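You operate a simulated robot arm through the tools that you are given. There is no shell and no other tool.

You run a simulated robot arm. Do the job below in one go: nothing can be reset, and whatever is moved stays where it is left.

TASK
Pour a glass of milk, stand it on the saucer and wipe up the drip.
Fine: milk up to about three quarters; jug and cloth laid back. Set down upright: milk jug, glass.

It is judged by the outcome, as a careful person would: the job done as asked, and still so three seconds after it is handed in. It fails if anything else is knocked over, pushed out of place, dropped, spilled or broken. Flat cloth is picked up by pressing the open fingertips on it (5 to 10 N) and closing them slowly along it; thin cloth reads only 2 to 8 mm in the jaws.

THE ROBOT
A 7-joint arm with a two-finger parallel gripper, fixed in place. Base frame: the origin is at the foot of the arm, x ahead of it, y to its left, z up; the work surface is at about z = 0. Readings come in mm, degrees, newtons and seconds.
With the tool pointing down near the work surface it reaches from about 240 to 620 mm from the base axis. Its first joint turns from -66.0 to 66.0 degrees. Payload 2.6 kg.
The tool frame sits at the grasp point between the pads (the TCP): z along the fingers, y along the line on which they close. The tips reach 30 mm beyond it. The gripper opens to 94 mm. The fingers are 28 mm wide and 10 mm thick; the gripper's body (50 by 96 mm) begins 55 mm behind the TCP.
Orientation is that of the tool frame in the base frame, as [roll, pitch, yaw] about the fixed x, y, z axes, in that order (R = Rz(yaw) Ry(pitch) Rx(roll)). With the fingers straight down and closing along the base's y, the tool's x points along the base's -x, its y along +y and its z along -z.

THE INTERFACE
- The arm moves only by the tool nudge_tool. Its argument "series" is a list of rows, each an object (a shift or turn left out is 0, a gripper value left out holds the last) with "travel": the shift along the base's x, y, z in units of 20 mm (1.0 is 20 mm), a list of three; "dr": the turn, a rotation vector about the base's x, y, z in units of 6 degrees (1.0 is 6 degrees), a list of three; "jaw": the gripper command, from -1 (fully open) to 1 (shut), values between in proportion. In form: [{"travel": [x, y, z], "dr": [wx, wy, wz], "jaw": jaw}, ...]. A call has 1 to 20 rows; each row shifts and turns the commanded pose from where the row before left it. A call with a number of a shift or a turn outside -1 to 1 is refused whole. Rows are played at 5 a second. More than 50 mm and 8.6 degrees between two rows, or a gripper value outside its range, and nothing of the call is played. A pose out of reach is approached as far as the arm can. The call stops where the force on the tool passes 40 N (or 10 N more than at its start, if that is more) or the arm is blocked; 0.2 s more then pass. Each finger travels about 72 mm/s and halts on what it meets, pressing with about 35 N; the grip force reading is that of the motor and also rises with nothing between the fingers. The clock runs only during rows and for 0.2 s after the last one: add rows that do not move to give the fingers time. The reply holds the time, the measured pose of the TCP, the force on the tool along the base axes, the opening and the grip force, in the units named above and with some noise, with the torque about the TCP (base axes, N m) and any sound that the robot's microphone picked up, and new pictures: "show" is both (left out), scene, wrist or none.
- Cameras (640 x 400 px; columns grow to the right, rows downward): "scene" is fixed at [45.2, 434.6, 580]; the picture's right is [-0.70, -0.71, 0.00], its down [-0.29, 0.29, -0.91] and it looks along [0.65, -0.64, -0.41] (base axes); focal length 349 px, centre (320, 200). "wrist" rides on the gripper at [76, 14, -103] in the tool frame; the picture's right is [-0.18, 0.98, 0.00], its down [-0.75, -0.14, -0.64] and it looks along [-0.63, -0.12, 0.77] (tool axes); focal length 243 px, centre (320, 200). There is no depth. A picture from a camera that has moved, and an enlarged one, comes with that camera's place and axes in the base frame and with its lens.
- close_up(camera, box): a new picture of the part [left, top, right, bottom] of that camera's present view, enlarged. It takes no simulated time.
- close_job(): hands the job in; it is judged then, once.

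Nothing tells you positions but the pictures and the camera data. Unless the task says otherwise, let go and move clear before handing in.

The tools are called after "Call:" as name(argument=value, ...) on one line, values as JSON. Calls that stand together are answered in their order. nudge_tool: Moves the arm, as the interface text tells. Its arguments: {"type":"object","properties":{"series":{"type":"array","items":{"type":"object","properties":{"travel":{"type":"array","items":{"type":"number"}},"dr":{"type":"array","items":{"type":"number"}},"jaw":{"type":"number"}}}},"show":{"type":"string","enum":["both","scene","wrist","none"]}},"required":["series"]} The other tools are called the same way: close_up (camera, box) takes an enlarged picture of a part of a camera's view; close_job () hands the job in.

At the start:

```text
clock: 0.0
tool_pos: [404.0, -14.8, 377.6]
tcp_rot: [-179.9, 0.1, 180.0]
wrist_force: [-0.3, -0.3, -0.7]
ft_torque: [-0.01, 0.02, 0.01]
finger_gap: 94.1
grip_force: 0.1
```

scene: 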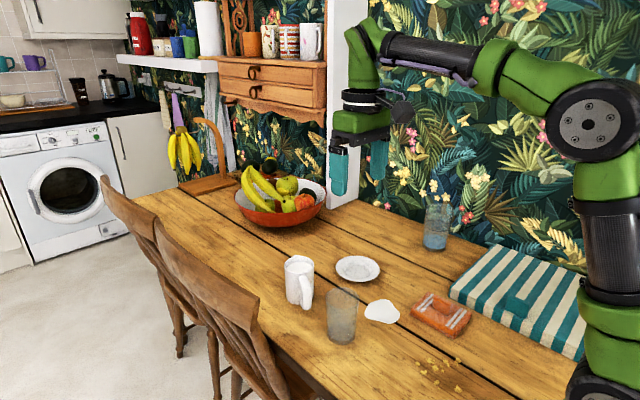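
wrist: 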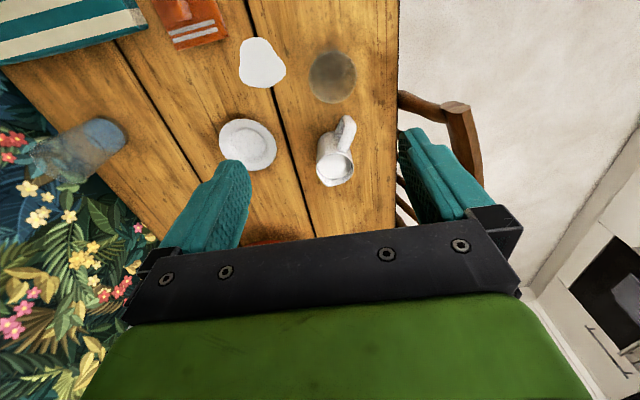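

I see a table with a white milk jug, an empty glass, a saucer, a white blob (the spilled drip or the cloth), an orange tray or cloth, and a striped cushion. I'll enlarge the views to identify and locate each one.

Call:
close_up(camera="scene", box=[260, 230, 500, 380])

Call:
close_up(camera="wrist", box=[140, 0, 420, 200])

Call:
close_up(camera="scene", box=[380, 180, 640, 400])

```text
2.67 times, centred on (380, 305) of scene
camera zoom: at [45.2, 434.6, 580.0], right [-0.7, -0.71, 0.0], down [-0.29, 0.29, -0.91], along [0.65, -0.64, -0.41], focal length 931 px, centre (160, -80)
```

zoom: 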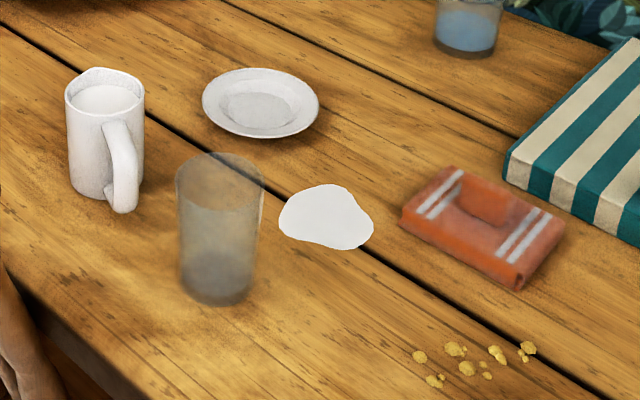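

```text
2.00 times, centred on (280, 100) of wrist
camera zoom: at [327.2, -0.4, 479.0], right [0.18, 0.98, 0.0], down [0.75, -0.14, 0.64], along [0.63, -0.12, -0.77], focal length 485 px, centre (400, 400)
```

zoom: 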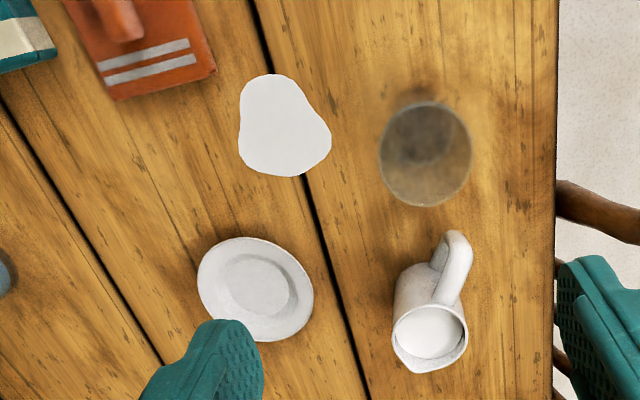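

```text
1.82 times, centred on (510, 290) of scene
camera zoom: at [45.2, 434.6, 580.0], right [-0.7, -0.71, 0.0], down [-0.29, 0.29, -0.91], along [0.65, -0.64, -0.41], focal length 635 px, centre (-26, 36)
```

zoom: 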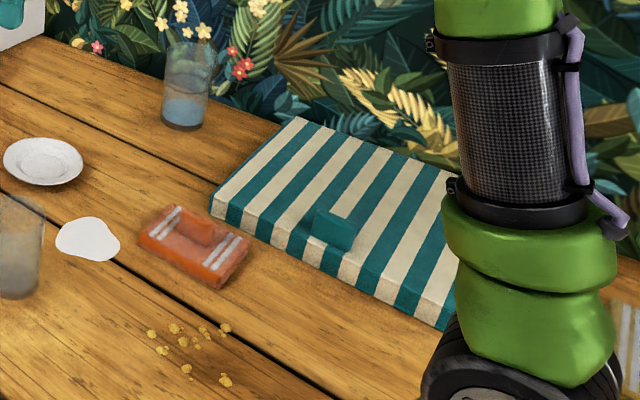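

I take the jug to be near (572, -17), the empty glass near (417, 5), the saucer near (540, -200), the puddle near (400, -121) and the orange cloth near (295, -200). Before moving I'll zoom in on the jug, glass and cloth.

Call:
close_up(camera="scene", box=[270, 245, 370, 355])

Call:
close_up(camera="wrist", box=[290, 40, 390, 200])

Call:
close_up(camera="scene", box=[400, 280, 490, 350])

```text
3.64 times, centred on (320, 300) of scene
camera zoom: at [45.2, 434.6, 580.0], right [-0.7, -0.71, 0.0], down [-0.29, 0.29, -0.91], along [0.65, -0.64, -0.41], focal length 1270 px, centre (320, -164)
```

zoom: 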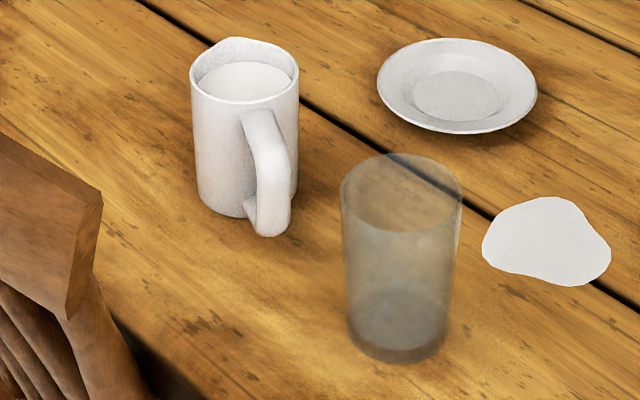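

```text
2.50 times, centred on (340, 120) of wrist
camera zoom: at [327.2, -0.4, 479.0], right [0.18, 0.98, 0.0], down [0.75, -0.14, 0.64], along [0.63, -0.12, -0.77], focal length 606 px, centre (270, 400)
```

zoom: 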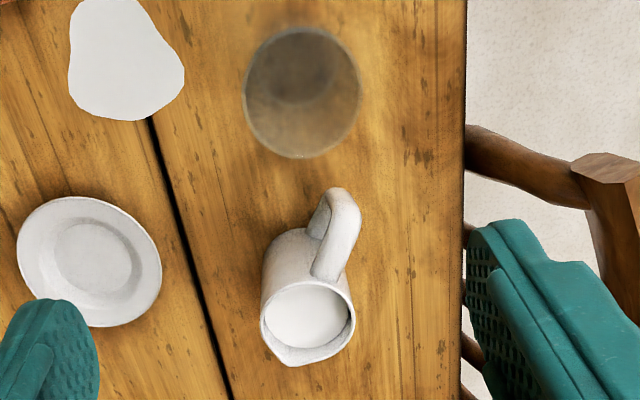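

```text
5.71 times, centred on (445, 315) of scene
camera zoom: at [45.2, 434.6, 580.0], right [-0.7, -0.71, 0.0], down [-0.29, 0.29, -0.91], along [0.65, -0.64, -0.41], focal length 1996 px, centre (-394, -457)
```

zoom: 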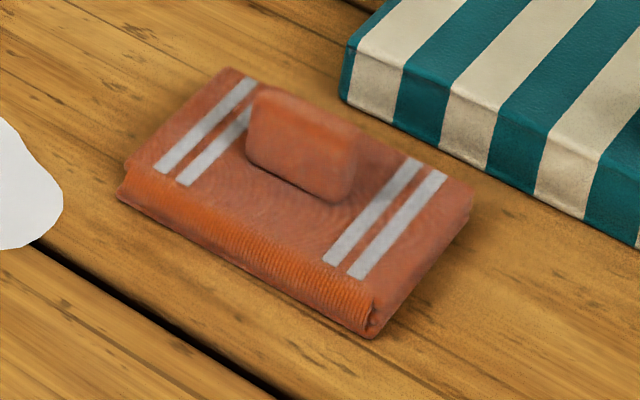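

The jug's handle points toward the robot and its spout away, and the cloth has a raised tab I can pinch. I'll first test, in free air high above everything, whether the wrist can tilt past vertical for a forward pour.

Call:
nudge_tool(series=[{"travel": [-0.54, 0.35, -0.6]}, {"travel": [-0.54, 0.35, -0.6]}, {"travel": [-0.54, 0.35, -0.6]}, {"travel": [-0.54, 0.35, -0.6]}, {"travel": [-0.54, 0.35, -0.6]}, {"dr": [0, 0.95, 0]}, {"dr": [0, 0.95, 0]}, {"dr": [0, 0.95, 0]}, {"dr": [0, 0.95, 0]}, {"dr": [0, 0.95, 0]}, {"dr": [0, 0.95, 0]}, {"dr": [0, 0.95, 0]}, {}])

```text
clock: 2.8
tool_pos: [350.6, 22.9, 315.5]
tcp_rot: [-180.0, -34.0, 180.0]
wrist_force: [-0.2, -0.1, -0.2]
ft_torque: [0.01, 0.02, -0.03]
finger_gap: 94.1
grip_force: 0.1
out of reach, approached as far as the arm can: row 12
camera wrist: at [344.4, 35.0, 444.2], right [0.15, 0.98, -0.1], down [0.98, -0.14, 0.11], along [0.09, -0.12, -0.99], focal length 243 px, centre (320, 200)
```

scene: 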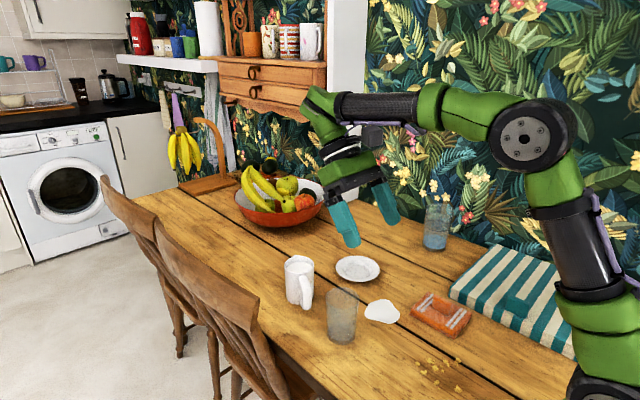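
wrist: 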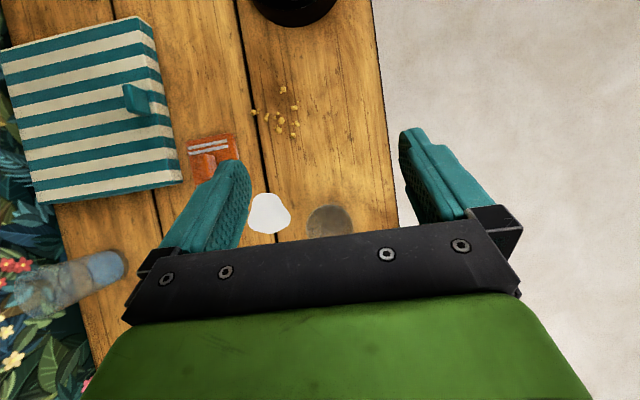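

The wrist tilts about 34° past vertical, so a forward pour with an inclined grasp from the handle side should work. Next I'll level the tool and look at the jug from closer to get its handle direction and exact position.

Call:
nudge_tool(series=[{"travel": [0.64, -0.24, -0.53], "dr": [0, -0.83, 0]}, {"travel": [0.64, -0.24, -0.53], "dr": [0, -0.83, 0]}, {"travel": [0.64, -0.24, -0.53], "dr": [0, -0.83, 0]}, {"travel": [0.64, -0.24, -0.53], "dr": [0, -0.83, 0]}, {"travel": [0.64, -0.24, -0.53], "dr": [0, -0.83, 0]}, {"travel": [0.64, -0.24, -0.53], "dr": [0, -0.83, 0]}, {"travel": [0.64, -0.24, -0.53], "dr": [0, -0.83, 0]}, {"travel": [0.64, -0.24, -0.53], "dr": [0, -0.83, 0]}, {}])

```text
clock: 4.8
tool_pos: [454.0, -16.7, 232.2]
tcp_rot: [-180.0, 5.7, 180.0]
wrist_force: [-0.6, -0.1, -0.8]
ft_torque: [0.01, 0.02, 0.02]
finger_gap: 94.2
grip_force: 0.1
camera wrist: at [366.4, -3.8, 325.6], right [0.18, 0.98, 0.02], down [0.68, -0.14, 0.71], along [0.71, -0.12, -0.7], focal length 243 px, centre (320, 200)
```

scene: 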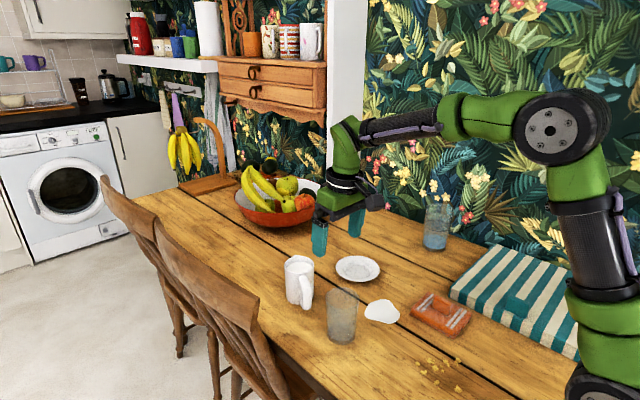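
wrist: 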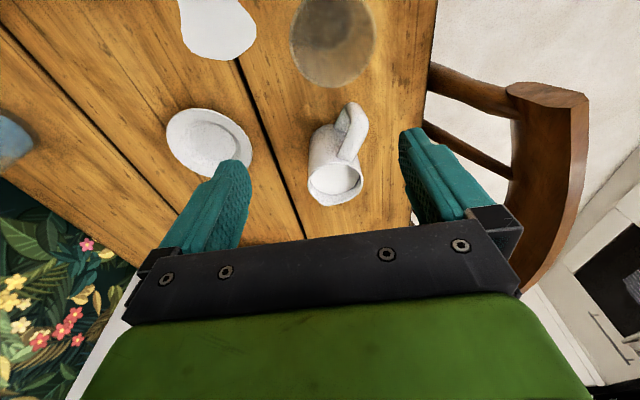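

The tool is now nearly level above the glass and jug. I'll zoom the wrist view onto the jug to measure it.

Call:
close_up(camera="wrist", box=[270, 80, 430, 220])

Call:
close_up(camera="wrist", box=[150, 0, 470, 200])

```text
2.86 times, centred on (350, 150) of wrist
camera zoom: at [366.4, -3.8, 325.6], right [0.18, 0.98, 0.02], down [0.68, -0.14, 0.71], along [0.71, -0.12, -0.7], focal length 693 px, centre (234, 343)
```

zoom: 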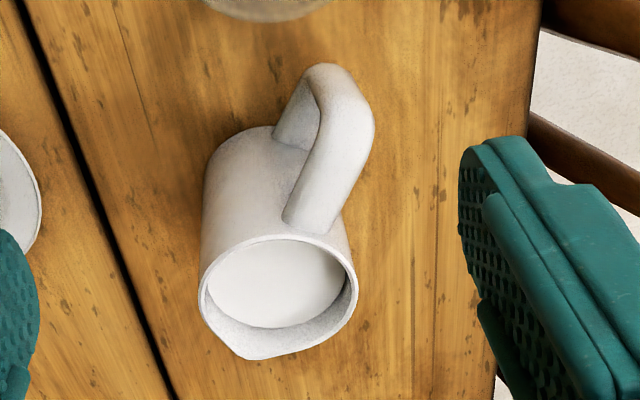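

```text
2.00 times, centred on (310, 100) of wrist
camera zoom: at [366.4, -3.8, 325.6], right [0.18, 0.98, 0.02], down [0.68, -0.14, 0.71], along [0.71, -0.12, -0.7], focal length 485 px, centre (340, 400)
```

zoom: 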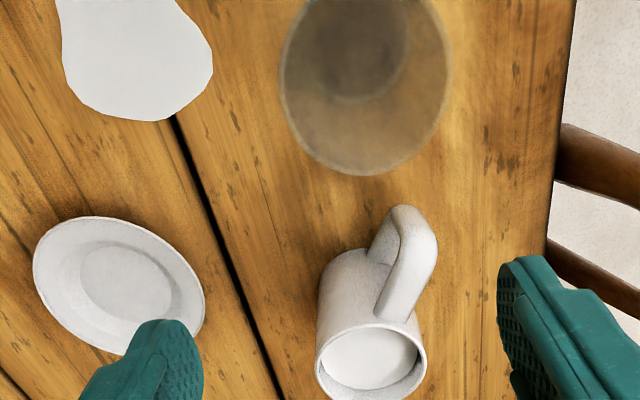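

The jug is centred near (572, -18) with the handle pointing about 150° (toward the robot and slightly left), and the spout opposite at about -30°. I'll test how far the tilt goes at the real pouring height before I commit to a grasp angle.

Call:
nudge_tool(series=[{"travel": [-0.5, 0.21, -0.18], "dr": [0, 0.8, 0]}, {"travel": [-0.5, 0.21, -0.18], "dr": [0, 0.8, 0]}, {"travel": [-0.5, 0.21, -0.18], "dr": [0, 0.8, 0]}, {"travel": [-0.5, 0.21, -0.18], "dr": [0, 0.8, 0]}, {"travel": [-0.5, 0.21, -0.18], "dr": [0, 0.8, 0]}, {"travel": [-0.5, 0.21, -0.18], "dr": [0, 0.8, 0]}, {"travel": [-0.5, 0.21, -0.18], "dr": [0, 0.8, 0]}, {"travel": [-0.5, 0.21, -0.18], "dr": [0, 0.8, 0]}, {"travel": [-0.5, 0.21, -0.18], "dr": [0, 0.8, 0]}, {"dr": [0, 0.8, 0]}, {"dr": [0, 0.8, 0]}, {}])

```text
clock: 7.4
tool_pos: [361.1, 20.9, 199.8]
tcp_rot: [-180.0, -47.1, 179.9]
wrist_force: [0.8, -0.2, 0.5]
ft_torque: [0.02, 0.01, 0.01]
finger_gap: 94.1
grip_force: 0.1
camera wrist: at [385.2, 34.1, 325.0], right [0.13, 0.98, -0.13], down [0.98, -0.14, -0.12], along [-0.13, -0.12, -0.98], focal length 243 px, centre (320, 200)
```

scene: 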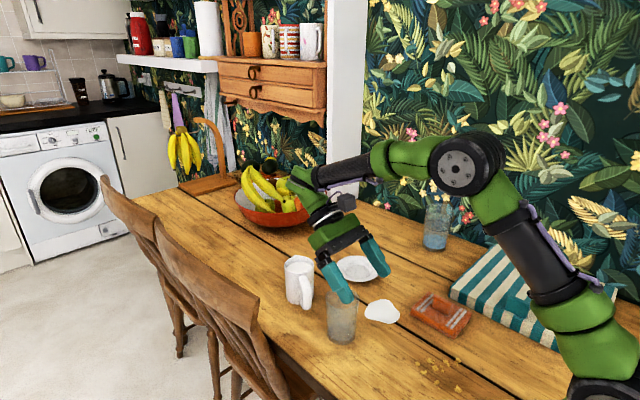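
wrist: 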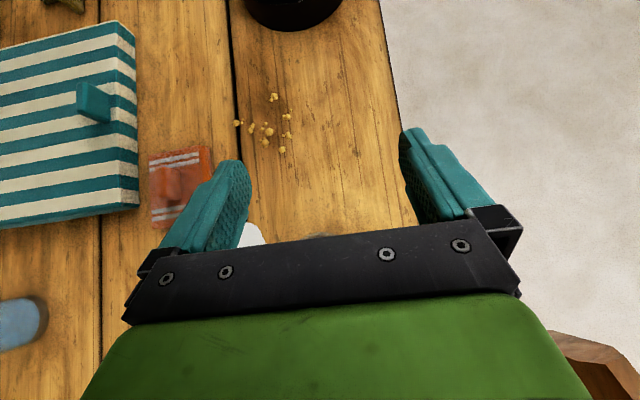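

At pouring height the wrist tilts 47° past vertical without trouble. I'll also test this tilt yawed about 45° left, so that the scene camera would see the glass from the side during the pour.

Call:
nudge_tool(series=[{"travel": [0.15, -0.3, 0], "dr": [0, 0, 0.94]}, {"travel": [0.15, -0.3, 0], "dr": [0, 0, 0.94]}, {"travel": [0.15, -0.3, 0], "dr": [0, 0, 0.94]}, {"travel": [0.15, -0.3, 0], "dr": [0, 0, 0.94]}, {"travel": [0.15, -0.3, 0], "dr": [0, 0, 0.94]}, {"travel": [0.15, -0.3, 0], "dr": [0, 0, 0.94]}, {"travel": [0.15, -0.3, 0], "dr": [0, 0, 0.94]}, {"travel": [0.15, -0.3, 0], "dr": [0, 0, 0.94]}, {}])

```text
clock: 9.4
tool_pos: [387.0, -28.3, 199.2]
tcp_rot: [179.9, -47.2, -134.7]
wrist_force: [0.2, 0.2, -0.1]
ft_torque: [-0.01, -0.01, 0.0]
finger_gap: 94.1
grip_force: 0.0
camera wrist: at [393.1, -1.8, 323.9], right [-0.61, 0.78, -0.13], down [0.79, 0.6, -0.11], along [-0.01, -0.18, -0.98], focal length 243 px, centre (320, 200)
```

scene: 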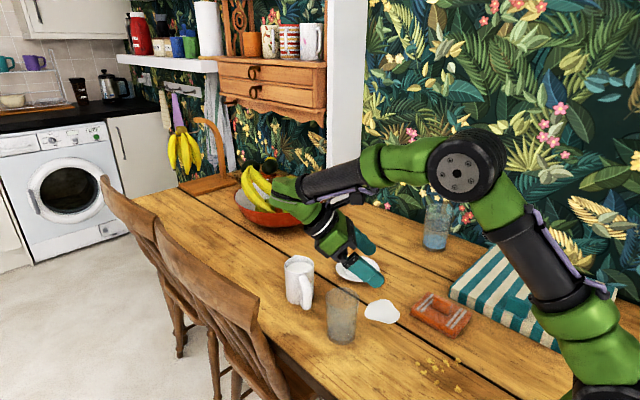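
wrist: 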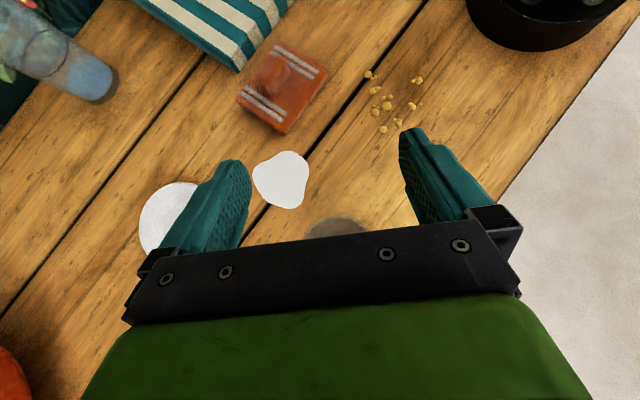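

The yawed pour pose works and gives an unobstructed view of the glass. I'll check the remaining tilt margin a little lower down, at the true pouring height.

Call:
nudge_tool(series=[{"travel": [0, 0, -0.6], "dr": [-0.6, 0.6, 0]}, {"travel": [0, 0, -0.6], "dr": [-0.6, 0.6, 0]}, {"dr": [-0.6, 0.6, 0]}, {}], show="scene")

```text
clock: 10.4
tool_pos: [386.7, -28.0, 175.0]
tcp_rot: [180.0, -62.4, -134.9]
wrist_force: [0.2, 0.8, 0.8]
ft_torque: [0.01, -0.01, -0.01]
finger_gap: 93.9
grip_force: 0.1
```

scene: 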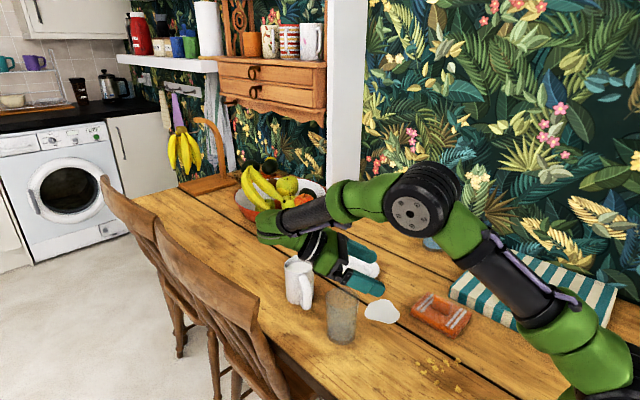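

The tilt reaches 62° past vertical, which is ample. I'll now raise and swing the tool back to a 60°-below-horizontal approach pose, yawed to line up with the jug's handle.

Call:
nudge_tool(series=[{"travel": [0, 0, 0.5], "dr": [0.68, -0.68, 0]}, {"travel": [0, 0, 0.5], "dr": [0.68, -0.68, 0]}, {"travel": [0, 0, 0.5], "dr": [0.68, -0.68, 0]}, {"travel": [0, 0, 0.5], "dr": [0.68, -0.68, 0]}, {"travel": [0, 0, 0.5], "dr": [0.68, -0.68, 0]}, {"travel": [0, 0, 0.5], "dr": [0.68, -0.68, 0]}, {"travel": [0, 0, 0.5], "dr": [0.68, -0.68, 0]}, {"travel": [0, 0, 0.5], "dr": [0.68, -0.68, 0]}, {"travel": [0, 0, 0.5], "dr": [0.68, -0.68, 0]}, {"travel": [0, 0, 0.5], "dr": [0.68, -0.68, 0]}, {"travel": [0, 0, 0.5], "dr": [0.68, -0.68, 0]}, {"travel": [0, 0, 0.5], "dr": [0.68, -0.68, 0]}, {"travel": [0, 0, 0.5], "dr": [0.68, -0.68, 0]}, {"dr": [0.68, -0.68, 0]}, {"dr": [0.68, -0.68, 0]}, {"dr": [0.68, -0.68, 0]}, {}], show="none")

Call:
nudge_tool(series=[{"dr": [0, 0, -0.96]}, {"dr": [0, 0, -0.96]}, {"dr": [0, 0, -0.96]}, {"travel": [0.6, 0.2, 0], "dr": [0, 0, -0.96]}, {"travel": [0.6, 0.2, 0], "dr": [0, 0, -0.96]}, {"travel": [0.6, 0.2, 0], "dr": [0, 0, -0.96]}, {"travel": [0.6, 0.2, -0.3], "dr": [0, 0, -0.96]}, {"travel": [0.6, 0.2, -0.3], "dr": [0, 0, -0.96]}, {"travel": [0.6, 0.2, -0.5], "dr": [0, 0, -0.96]}, {"travel": [0.6, 0.2, -0.5], "dr": [0, 0, -0.96]}, {"travel": [0.6, 0.2, -0.5], "dr": [0, 0, -0.96]}, {"travel": [0.6, 0.2, -0.5], "dr": [0, 0, -0.96]}, {"travel": [0.6, 0.2, -0.5], "dr": [0, 0, -0.96]}, {}])

```text
clock: 14.0
tool_pos: [386.2, -27.9, 305.7]
tcp_rot: [-179.9, 30.1, -134.9]
wrist_force: [0.0, 0.6, -0.2]
ft_torque: [-0.04, -0.03, -0.03]
finger_gap: 94.1
grip_force: 0.1
```

```text
clock: 17.0
tool_pos: [506.8, 12.7, 242.1]
tcp_rot: [-179.8, 29.9, 150.0]
wrist_force: [0.1, -0.1, -0.5]
ft_torque: [0.0, -0.01, 0.0]
finger_gap: 94.0
grip_force: 0.2
camera wrist: at [411.6, 82.4, 293.3], right [0.63, 0.77, 0.09], down [0.22, -0.29, 0.93], along [0.75, -0.57, -0.35], focal length 243 px, centre (320, 200)
```

scene: 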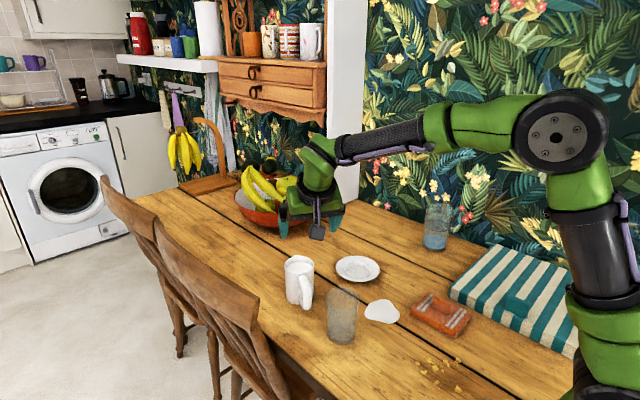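
wrist: 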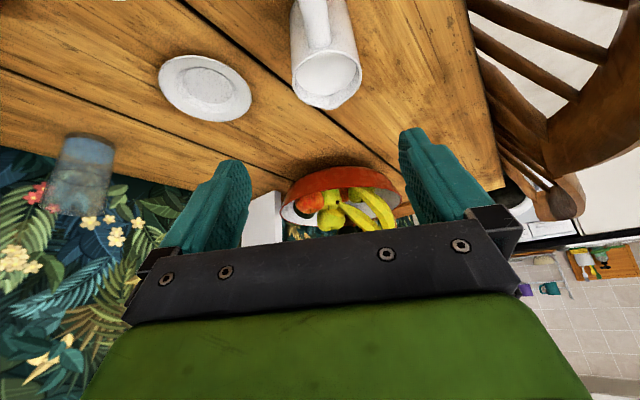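

The tool is at the approach angle with yaw 150°. I'll zoom in on the jug in the wrist view to refine the handle direction and centre.

Call:
close_up(camera="wrist", box=[230, 0, 430, 125])

Call:
close_up(camera="scene", box=[260, 220, 380, 320])

```text
3.20 times, centred on (330, 62) of wrist
camera zoom: at [411.6, 82.4, 293.3], right [0.63, 0.77, 0.09], down [0.22, -0.29, 0.93], along [0.75, -0.57, -0.35], focal length 776 px, centre (288, 640)
```

zoom: 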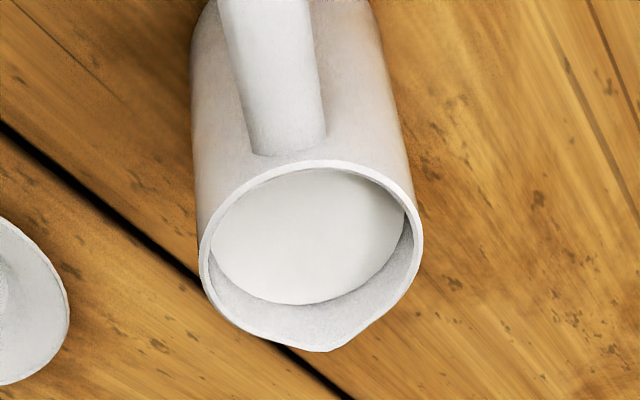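

```text
4.00 times, centred on (320, 270) of scene
camera zoom: at [45.2, 434.6, 580.0], right [-0.7, -0.71, 0.0], down [-0.29, 0.29, -0.91], along [0.65, -0.64, -0.41], focal length 1397 px, centre (320, -80)
```

zoom: 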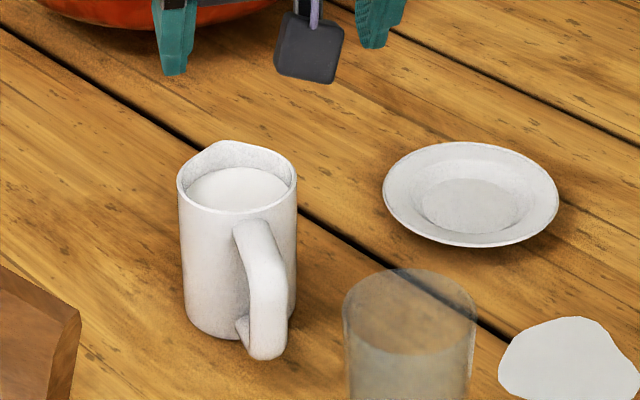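

The handle axis is confirmed at about 150°, with the jug centre near (572, -17). I'll move in along the tool axis with open fingers and stop partway to check the straddle.

Call:
nudge_tool(series=[{"travel": [0.184, -0.027, -0.915]}, {"travel": [0.184, -0.027, -0.915]}, {"travel": [0.184, -0.027, -0.915]}, {"travel": [0.184, -0.027, -0.915]}, {"travel": [0.184, -0.027, -0.915]}, {"travel": [0.2165, -0.125, -0.433]}, {"travel": [0.2165, -0.125, -0.433]}, {}])

```text
clock: 18.8
tool_pos: [534.5, 4.5, 133.8]
tcp_rot: [-179.9, 29.9, 150.2]
wrist_force: [0.0, -1.0, 0.0]
ft_torque: [0.01, 0.01, -0.02]
finger_gap: 94.1
grip_force: 0.0
camera wrist: at [438.7, 75.3, 184.8], right [0.63, 0.77, 0.09], down [0.22, -0.29, 0.93], along [0.75, -0.57, -0.35], focal length 243 px, centre (320, 200)
```

scene: 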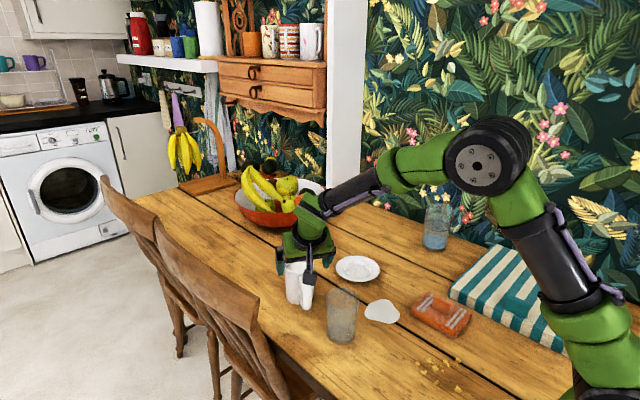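
wrist: 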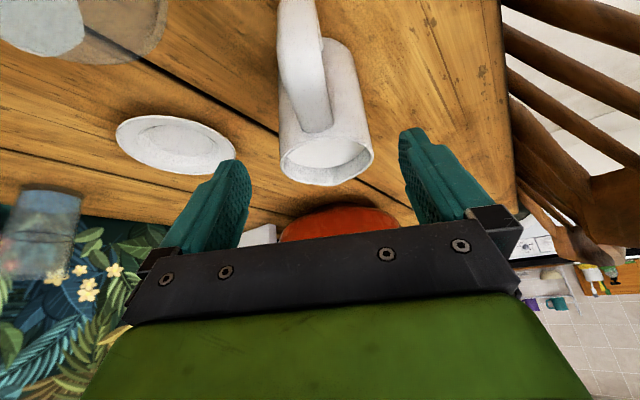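

The jug sits centred between the open fingers. I'll continue along the same line in small steps.

Call:
nudge_tool(series=[{"travel": [0.2165, -0.125, -0.433]}, {"travel": [0.2165, -0.125, -0.433]}, {"travel": [0.2165, -0.125, -0.433]}, {"travel": [0.2165, -0.125, -0.433]}, {}])

```text
clock: 20.0
tool_pos: [552.6, -5.3, 98.6]
tcp_rot: [-179.8, 30.1, 150.2]
wrist_force: [-1.2, 0.3, 0.3]
ft_torque: [-0.02, 0.02, 0.01]
finger_gap: 94.0
grip_force: 0.0
camera wrist: at [456.5, 65.2, 150.0], right [0.63, 0.77, 0.09], down [0.22, -0.29, 0.93], along [0.75, -0.57, -0.35], focal length 243 px, centre (320, 200)
```

scene: 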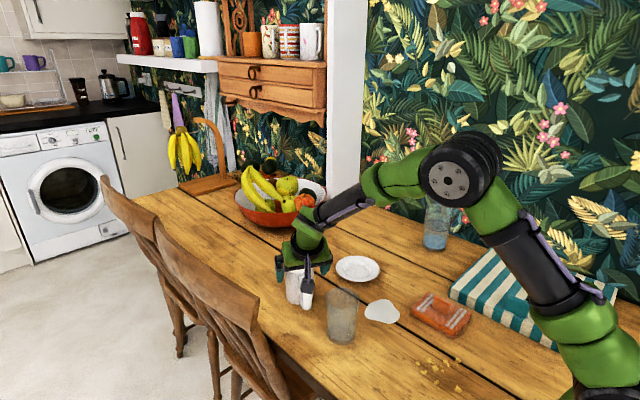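
wrist: 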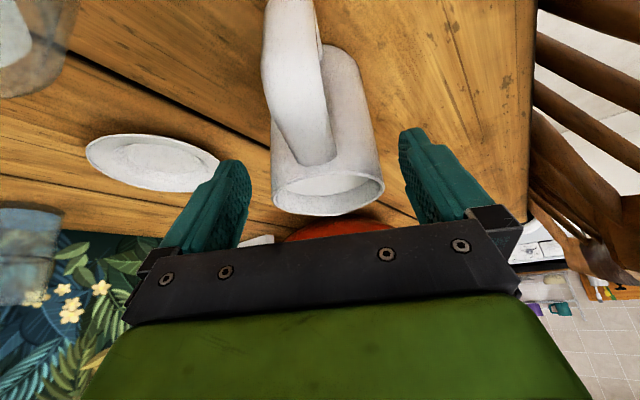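

The alignment still looks good with clearance on both sides. I'll advance 20 mm more and check the palm against the handle.

Call:
nudge_tool(series=[{"travel": [0.2165, -0.125, -0.433]}, {"travel": [0.2165, -0.125, -0.433]}, {}])

Call:
close_up(camera="scene", box=[250, 220, 370, 320])

```text
clock: 20.8
tool_pos: [561.0, -11.1, 82.4]
tcp_rot: [180.0, 30.0, 150.2]
wrist_force: [-0.3, 0.0, 0.0]
ft_torque: [0.01, -0.01, 0.0]
finger_gap: 94.0
grip_force: 0.1
camera wrist: at [464.8, 59.9, 132.6], right [0.63, 0.77, 0.09], down [0.22, -0.29, 0.93], along [0.75, -0.57, -0.35], focal length 243 px, centre (320, 200)
```

scene: 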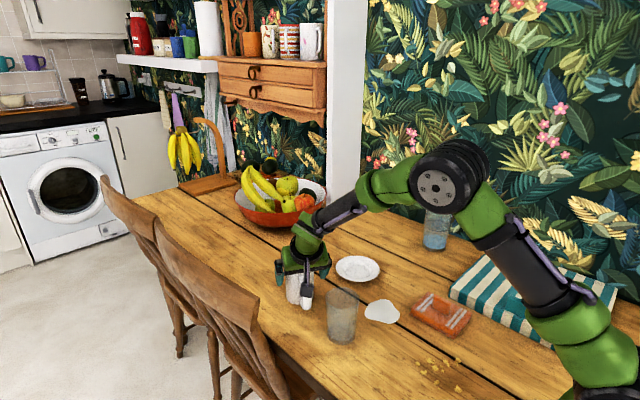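
wrist: 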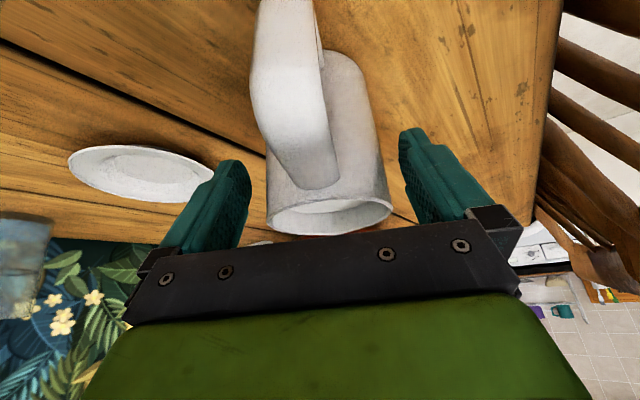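

```text
4.00 times, centred on (310, 270) of scene
camera zoom: at [45.2, 434.6, 580.0], right [-0.7, -0.71, 0.0], down [-0.29, 0.29, -0.91], along [0.65, -0.64, -0.41], focal length 1397 px, centre (360, -80)
```

zoom: 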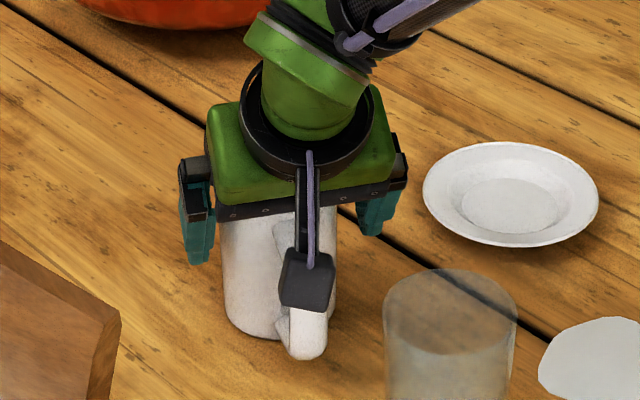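

The tool is centred laterally on the jug with the palm clear of rim and handle. I'll advance the last 18 mm and close the fingers gently on the body.

Call:
nudge_tool(series=[{"travel": [0.195, -0.1125, -0.39]}, {"travel": [0.195, -0.1125, -0.39]}, {}, {"jaw": -0.8}, {"jaw": -0.7}, {"jaw": -0.62}, {"jaw": -0.56}, {"jaw": -0.5}, {"jaw": -0.4}, {}])

```text
clock: 23.0
tool_pos: [567.5, -13.9, 66.5]
tcp_rot: [-179.9, 30.0, 150.2]
wrist_force: [1.1, 1.3, 2.1]
ft_torque: [0.02, 0.02, -0.03]
finger_gap: 80.9
grip_force: 35.0
camera wrist: at [472.3, 56.3, 117.7], right [0.63, 0.77, 0.09], down [0.22, -0.29, 0.93], along [0.75, -0.57, -0.35], focal length 243 px, centre (320, 200)
```

scene: 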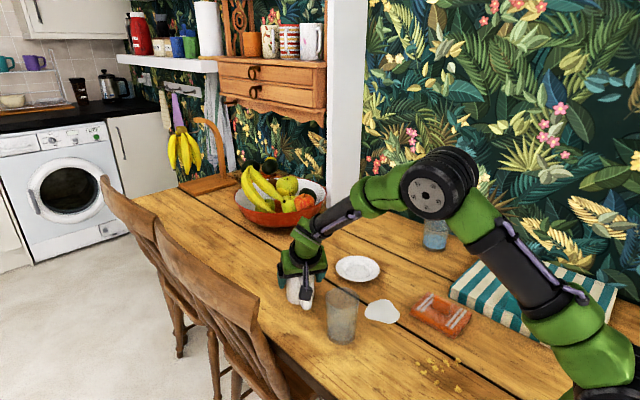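
wrist: 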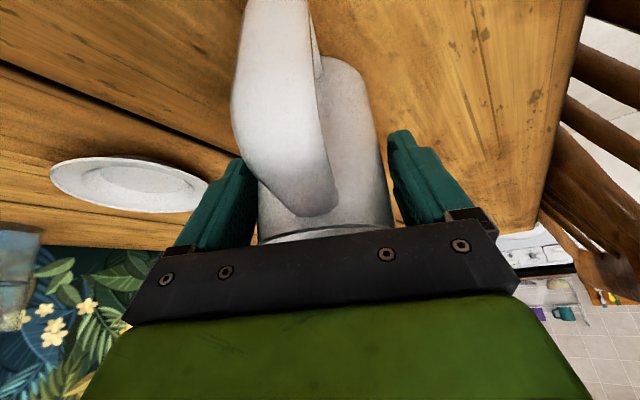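

Both fingers report contact at an opening of 81 mm with 35 N. I'll check the grip visually before lifting.

Call:
close_up(camera="scene", box=[250, 220, 370, 320])

Call:
close_up(camera="wrist", box=[190, 80, 450, 260])

```text
4.00 times, centred on (310, 270) of scene
camera zoom: at [45.2, 434.6, 580.0], right [-0.7, -0.71, 0.0], down [-0.29, 0.29, -0.91], along [0.65, -0.64, -0.41], focal length 1397 px, centre (360, -80)
```

zoom: 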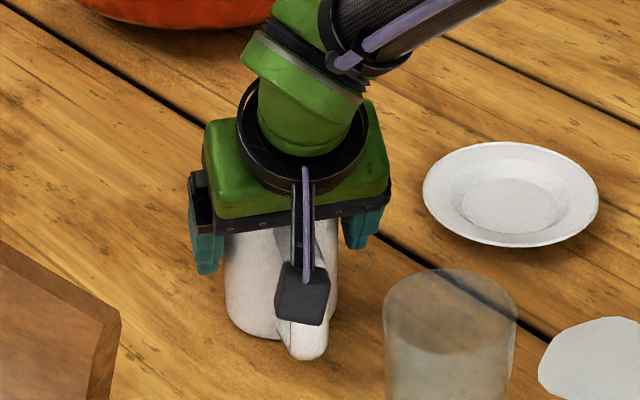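

```text
2.22 times, centred on (320, 170) of wrist
camera zoom: at [472.3, 56.3, 117.7], right [0.63, 0.77, 0.09], down [0.22, -0.29, 0.93], along [0.75, -0.57, -0.35], focal length 539 px, centre (320, 267)
```

zoom: 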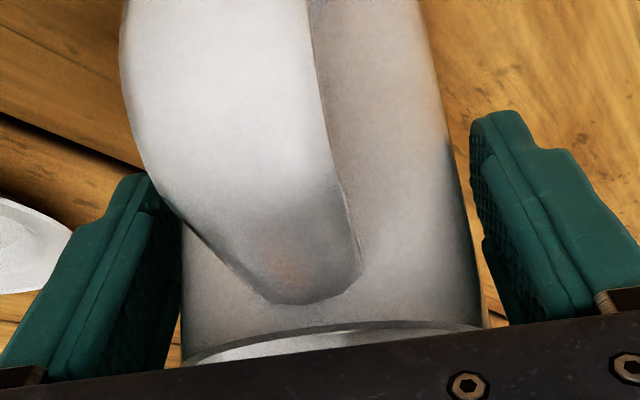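

The pictures suggest a small gap still remains beside the jug, so I'll give the fingers more closing time and re-check.

Call:
nudge_tool(series=[{"jaw": -0.3}, {}, {}, {}])

Call:
close_up(camera="wrist", box=[190, 80, 450, 260])

Call:
close_up(camera="scene", box=[260, 240, 350, 310])

```text
clock: 24.0
tool_pos: [567.7, -14.2, 67.3]
tcp_rot: [-179.8, 30.0, 150.2]
wrist_force: [0.6, 1.4, 1.7]
ft_torque: [0.0, 0.08, -0.01]
finger_gap: 80.9
grip_force: 34.7
camera wrist: at [472.3, 56.3, 117.7], right [0.63, 0.77, 0.09], down [0.22, -0.29, 0.93], along [0.75, -0.57, -0.35], focal length 243 px, centre (320, 200)
```

scene: 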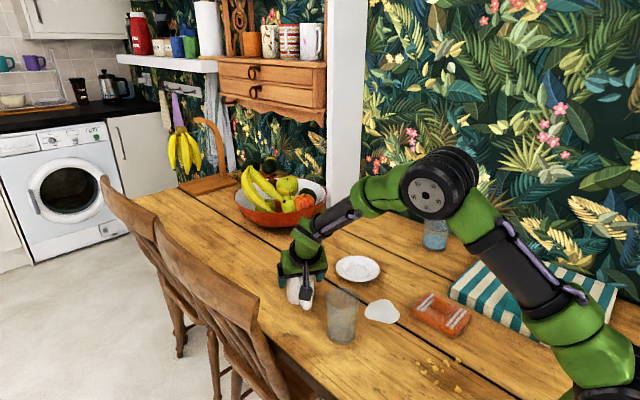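
wrist: 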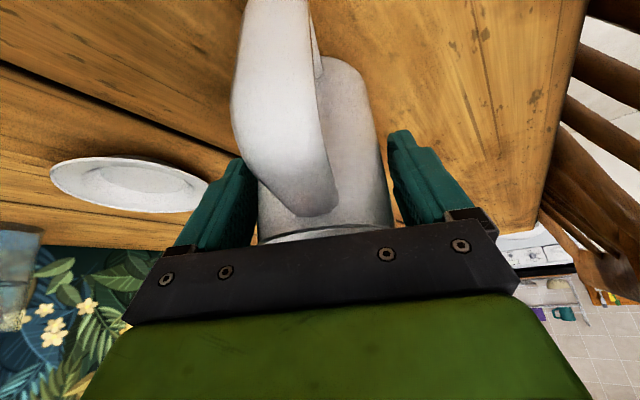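

```text
2.22 times, centred on (320, 170) of wrist
camera zoom: at [472.3, 56.3, 117.7], right [0.63, 0.77, 0.09], down [0.22, -0.29, 0.93], along [0.75, -0.57, -0.35], focal length 539 px, centre (320, 267)
```

zoom: 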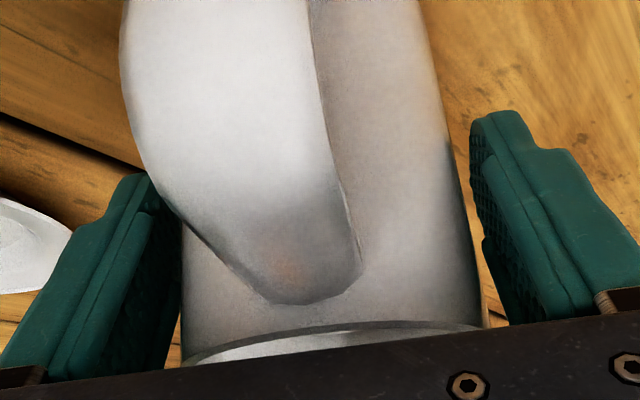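

```text
5.71 times, centred on (305, 275) of scene
camera zoom: at [45.2, 434.6, 580.0], right [-0.7, -0.71, 0.0], down [-0.29, 0.29, -0.91], along [0.65, -0.64, -0.41], focal length 1996 px, centre (406, -229)
```

zoom: 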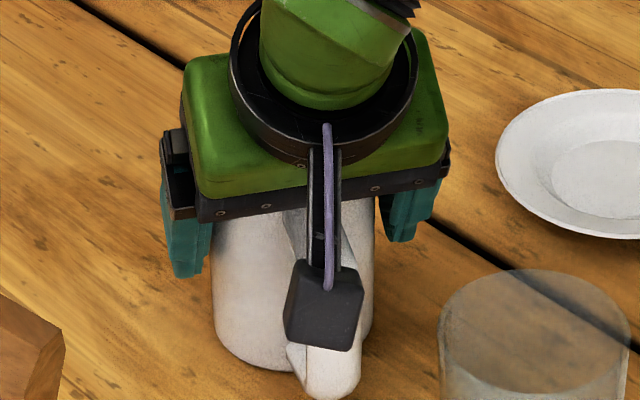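

The opening holds at 81 mm under a 35 N grip, so the jug seems held. I'll command a full close and test with a tiny lift to see whether the jug's weight shows up.

Call:
nudge_tool(series=[{"jaw": 0.3}, {"jaw": 1}, {}, {}, {"travel": [0, 0, 0.15]}, {"travel": [0, 0, 0.15]}, {}, {}])

Call:
close_up(camera="scene", box=[260, 240, 350, 310])

```text
clock: 25.8
tool_pos: [567.3, -13.2, 73.0]
tcp_rot: [-179.9, 29.8, 150.2]
wrist_force: [-0.4, -0.2, -4.9]
ft_torque: [-0.05, 0.0, 0.01]
finger_gap: 81.1
grip_force: 34.8
camera wrist: at [472.2, 55.8, 122.9], right [0.63, 0.77, 0.09], down [0.22, -0.29, 0.93], along [0.75, -0.57, -0.35], focal length 243 px, centre (320, 200)
```

scene: 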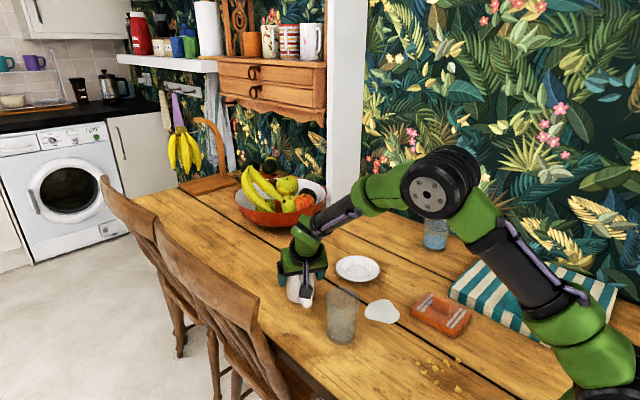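
wrist: 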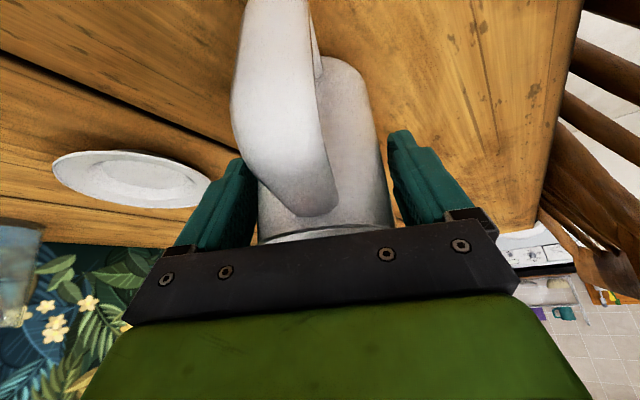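

```text
5.71 times, centred on (305, 275) of scene
camera zoom: at [45.3, 434.6, 580.0], right [-0.7, -0.71, 0.0], down [-0.29, 0.29, -0.91], along [0.65, -0.64, -0.41], focal length 1996 px, centre (406, -229)
```

zoom: 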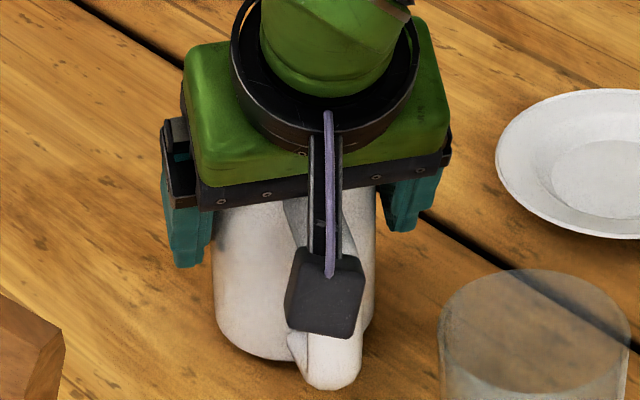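

The jug's weight (about 5 N) is on the wrist, so it is lifted and held. I'll raise it straight up to clear the glass rim.

Call:
nudge_tool(series=[{"travel": [0, 0, 0.25]}, {"travel": [0, 0, 0.4]}, {"travel": [0, 0, 0.5]}, {"travel": [0, 0, 0.5]}, {"travel": [0, 0, 0.5]}, {"travel": [0, 0, 0.5]}, {"travel": [0, 0, 0.5]}, {"travel": [0, 0, 0.5]}, {"travel": [0, 0, 0.5]}, {"travel": [0, 0, 0.5]}, {"travel": [0, 0, 0.5]}, {"travel": [0, 0, 0.5]}, {"travel": [0, 0, 0.5]}, {"travel": [0, 0, 0.35]}, {"travel": [0, 0, 0.2]}, {}])

Call:
close_up(camera="scene", box=[260, 180, 380, 280])

```text
clock: 29.2
tool_pos: [567.5, -14.3, 208.1]
tcp_rot: [-179.9, 30.0, 150.2]
wrist_force: [-0.5, 0.5, -4.5]
ft_torque: [0.01, -0.04, -0.03]
finger_gap: 81.0
grip_force: 35.2
camera wrist: at [472.5, 55.6, 257.7], right [0.63, 0.77, 0.09], down [0.22, -0.29, 0.93], along [0.75, -0.57, -0.35], focal length 243 px, centre (320, 200)
```

scene: 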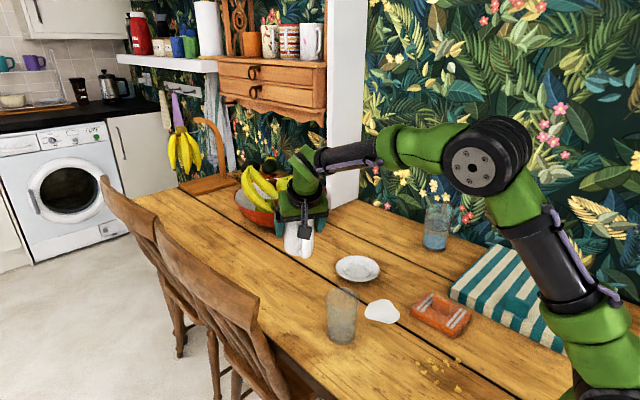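
wrist: 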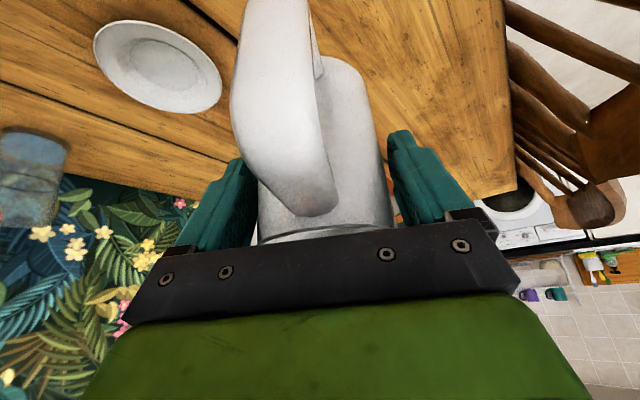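

```text
4.00 times, centred on (320, 230) of scene
camera zoom: at [45.3, 434.6, 580.0], right [-0.7, -0.71, 0.0], down [-0.29, 0.29, -0.91], along [0.65, -0.64, -0.41], focal length 1397 px, centre (320, 80)
```

zoom: 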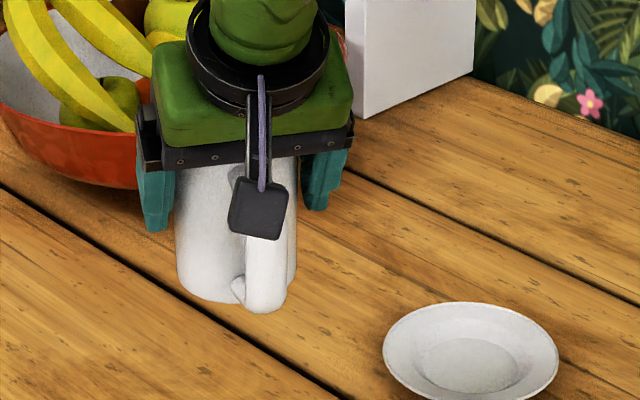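

The jug is held upright and clear. I'll carry it smoothly to a hover point behind the glass, turning it so that the spout points toward the glass and the camera keeps a side view.

Call:
nudge_tool(series=[{"travel": [-0.25, -0.056, 0], "dr": [0, 0, 0.4]}, {"travel": [-0.4, -0.09, 0], "dr": [0, 0, 0.55]}, {"travel": [-0.6, -0.134, 0], "dr": [0, 0, 0.66]}, {"travel": [-0.6, -0.134, 0], "dr": [0, 0, 0.66]}, {"travel": [-0.6, -0.134, 0], "dr": [0, 0, 0.66]}, {"travel": [-0.6, -0.134, 0], "dr": [0, 0, 0.66]}, {"travel": [-0.6, -0.134, 0], "dr": [0, 0, 0.66]}, {"travel": [-0.6, -0.134, 0], "dr": [0, 0, 0.66]}, {"travel": [-0.6, -0.134, 0], "dr": [0, 0, 0.66]}, {"travel": [-0.6, -0.134, 0], "dr": [0, 0, 0.66]}, {"travel": [-0.6, -0.134, 0], "dr": [0, 0, 0.66]}, {"travel": [-0.6, -0.134, 0], "dr": [0, 0, 0.66]}, {"travel": [-0.6, -0.134, 0], "dr": [0, 0, 0.66]}, {"travel": [-0.6, -0.134, 0], "dr": [0, 0, 0.66]}, {"travel": [-0.6, -0.134, 0], "dr": [0, 0, 0.66]}, {"travel": [-0.6, -0.134, 0], "dr": [0, 0, 0.66]}, {"travel": [-0.6, -0.134, 0], "dr": [0, 0, 0.66]}, {"travel": [-0.6, -0.134, 0], "dr": [0, 0, 0.66]}, {"travel": [-0.4, -0.09, 0], "dr": [0, 0, 0.55]}, {"travel": [-0.25, -0.056, 0], "dr": [0, 0, 0.4]}])

Call:
close_up(camera="scene", box=[270, 200, 450, 350])

```text
clock: 33.4
tool_pos: [347.3, -64.8, 208.3]
tcp_rot: [-179.9, 30.1, -135.0]
wrist_force: [1.2, -0.1, -5.0]
ft_torque: [0.03, -0.01, -0.03]
finger_gap: 80.9
grip_force: 34.6
camera wrist: at [255.1, -137.3, 257.2], right [-0.58, 0.81, 0.09], down [0.33, 0.14, 0.93], along [0.74, 0.57, -0.35], focal length 243 px, centre (320, 200)
```

scene: 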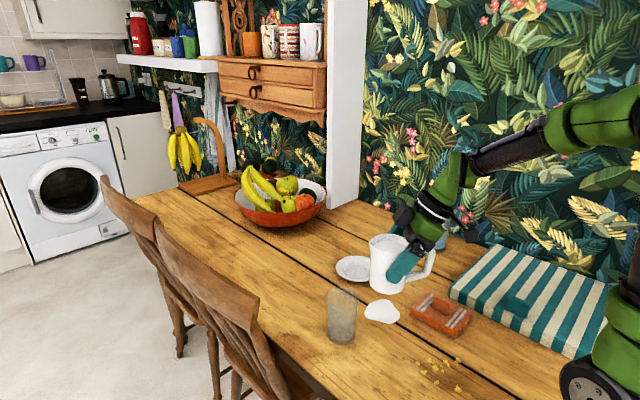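
wrist: 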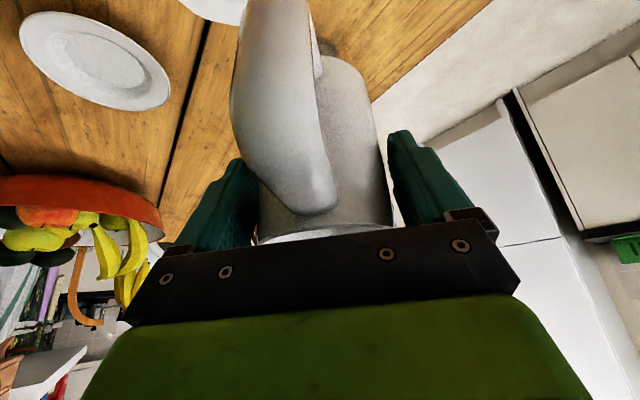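

```text
2.67 times, centred on (360, 275) of scene
camera zoom: at [45.3, 434.6, 580.0], right [-0.7, -0.71, 0.0], down [-0.29, 0.29, -0.91], along [0.65, -0.64, -0.41], focal length 931 px, centre (213, 0)
```

zoom: 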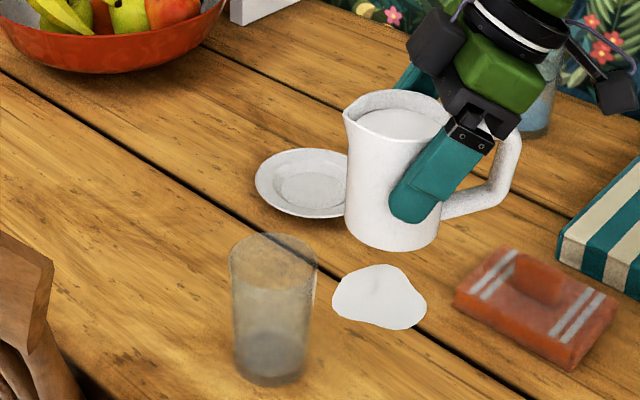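

The side view is excellent: the jug is upright and its spout points at the glass. I'll tilt to about 12° while moving in, staying just short of pouring.

Call:
nudge_tool(series=[{"travel": [0.157, 0.157, -0.278], "dr": [-0.236, 0.236, 0]}, {"travel": [0.157, 0.157, -0.278], "dr": [-0.236, 0.236, 0]}, {"travel": [0.157, 0.157, -0.278], "dr": [-0.236, 0.236, 0]}, {"travel": [0.157, 0.157, -0.278], "dr": [-0.236, 0.236, 0]}, {"travel": [0.157, 0.157, -0.278], "dr": [-0.236, 0.236, 0]}, {"travel": [0.157, 0.157, -0.278], "dr": [-0.236, 0.236, 0]}, {}], show="scene")

Call:
close_up(camera="scene", box=[290, 220, 450, 350])

```text
clock: 35.0
tool_pos: [368.0, -45.7, 173.5]
tcp_rot: [-179.9, 17.9, -135.1]
wrist_force: [-0.7, 0.4, -3.9]
ft_torque: [0.02, -0.02, -0.02]
finger_gap: 81.0
grip_force: 35.3
```

scene: 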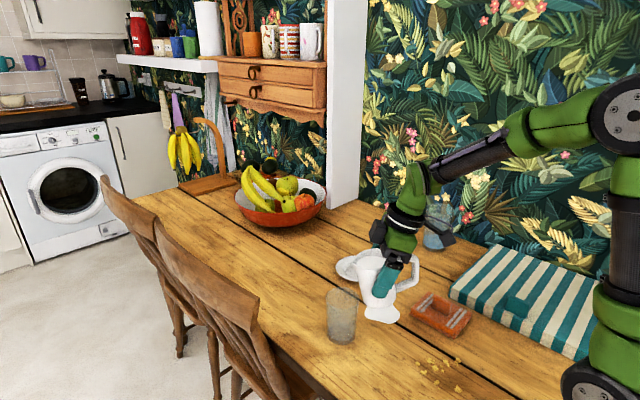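

```text
3.08 times, centred on (370, 285) of scene
camera zoom: at [45.3, 434.6, 580.0], right [-0.7, -0.71, 0.0], down [-0.29, 0.29, -0.91], along [0.65, -0.64, -0.41], focal length 1075 px, centre (166, -62)
```

zoom: 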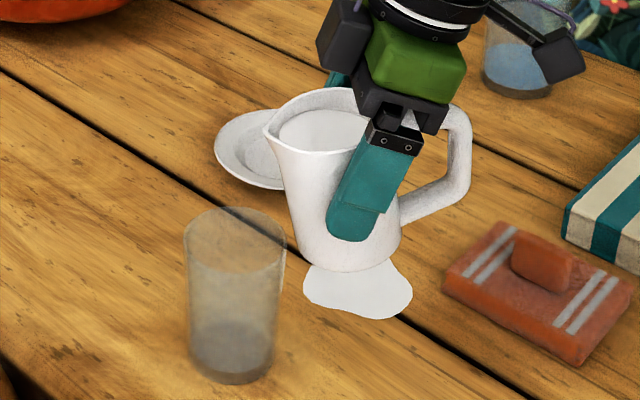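

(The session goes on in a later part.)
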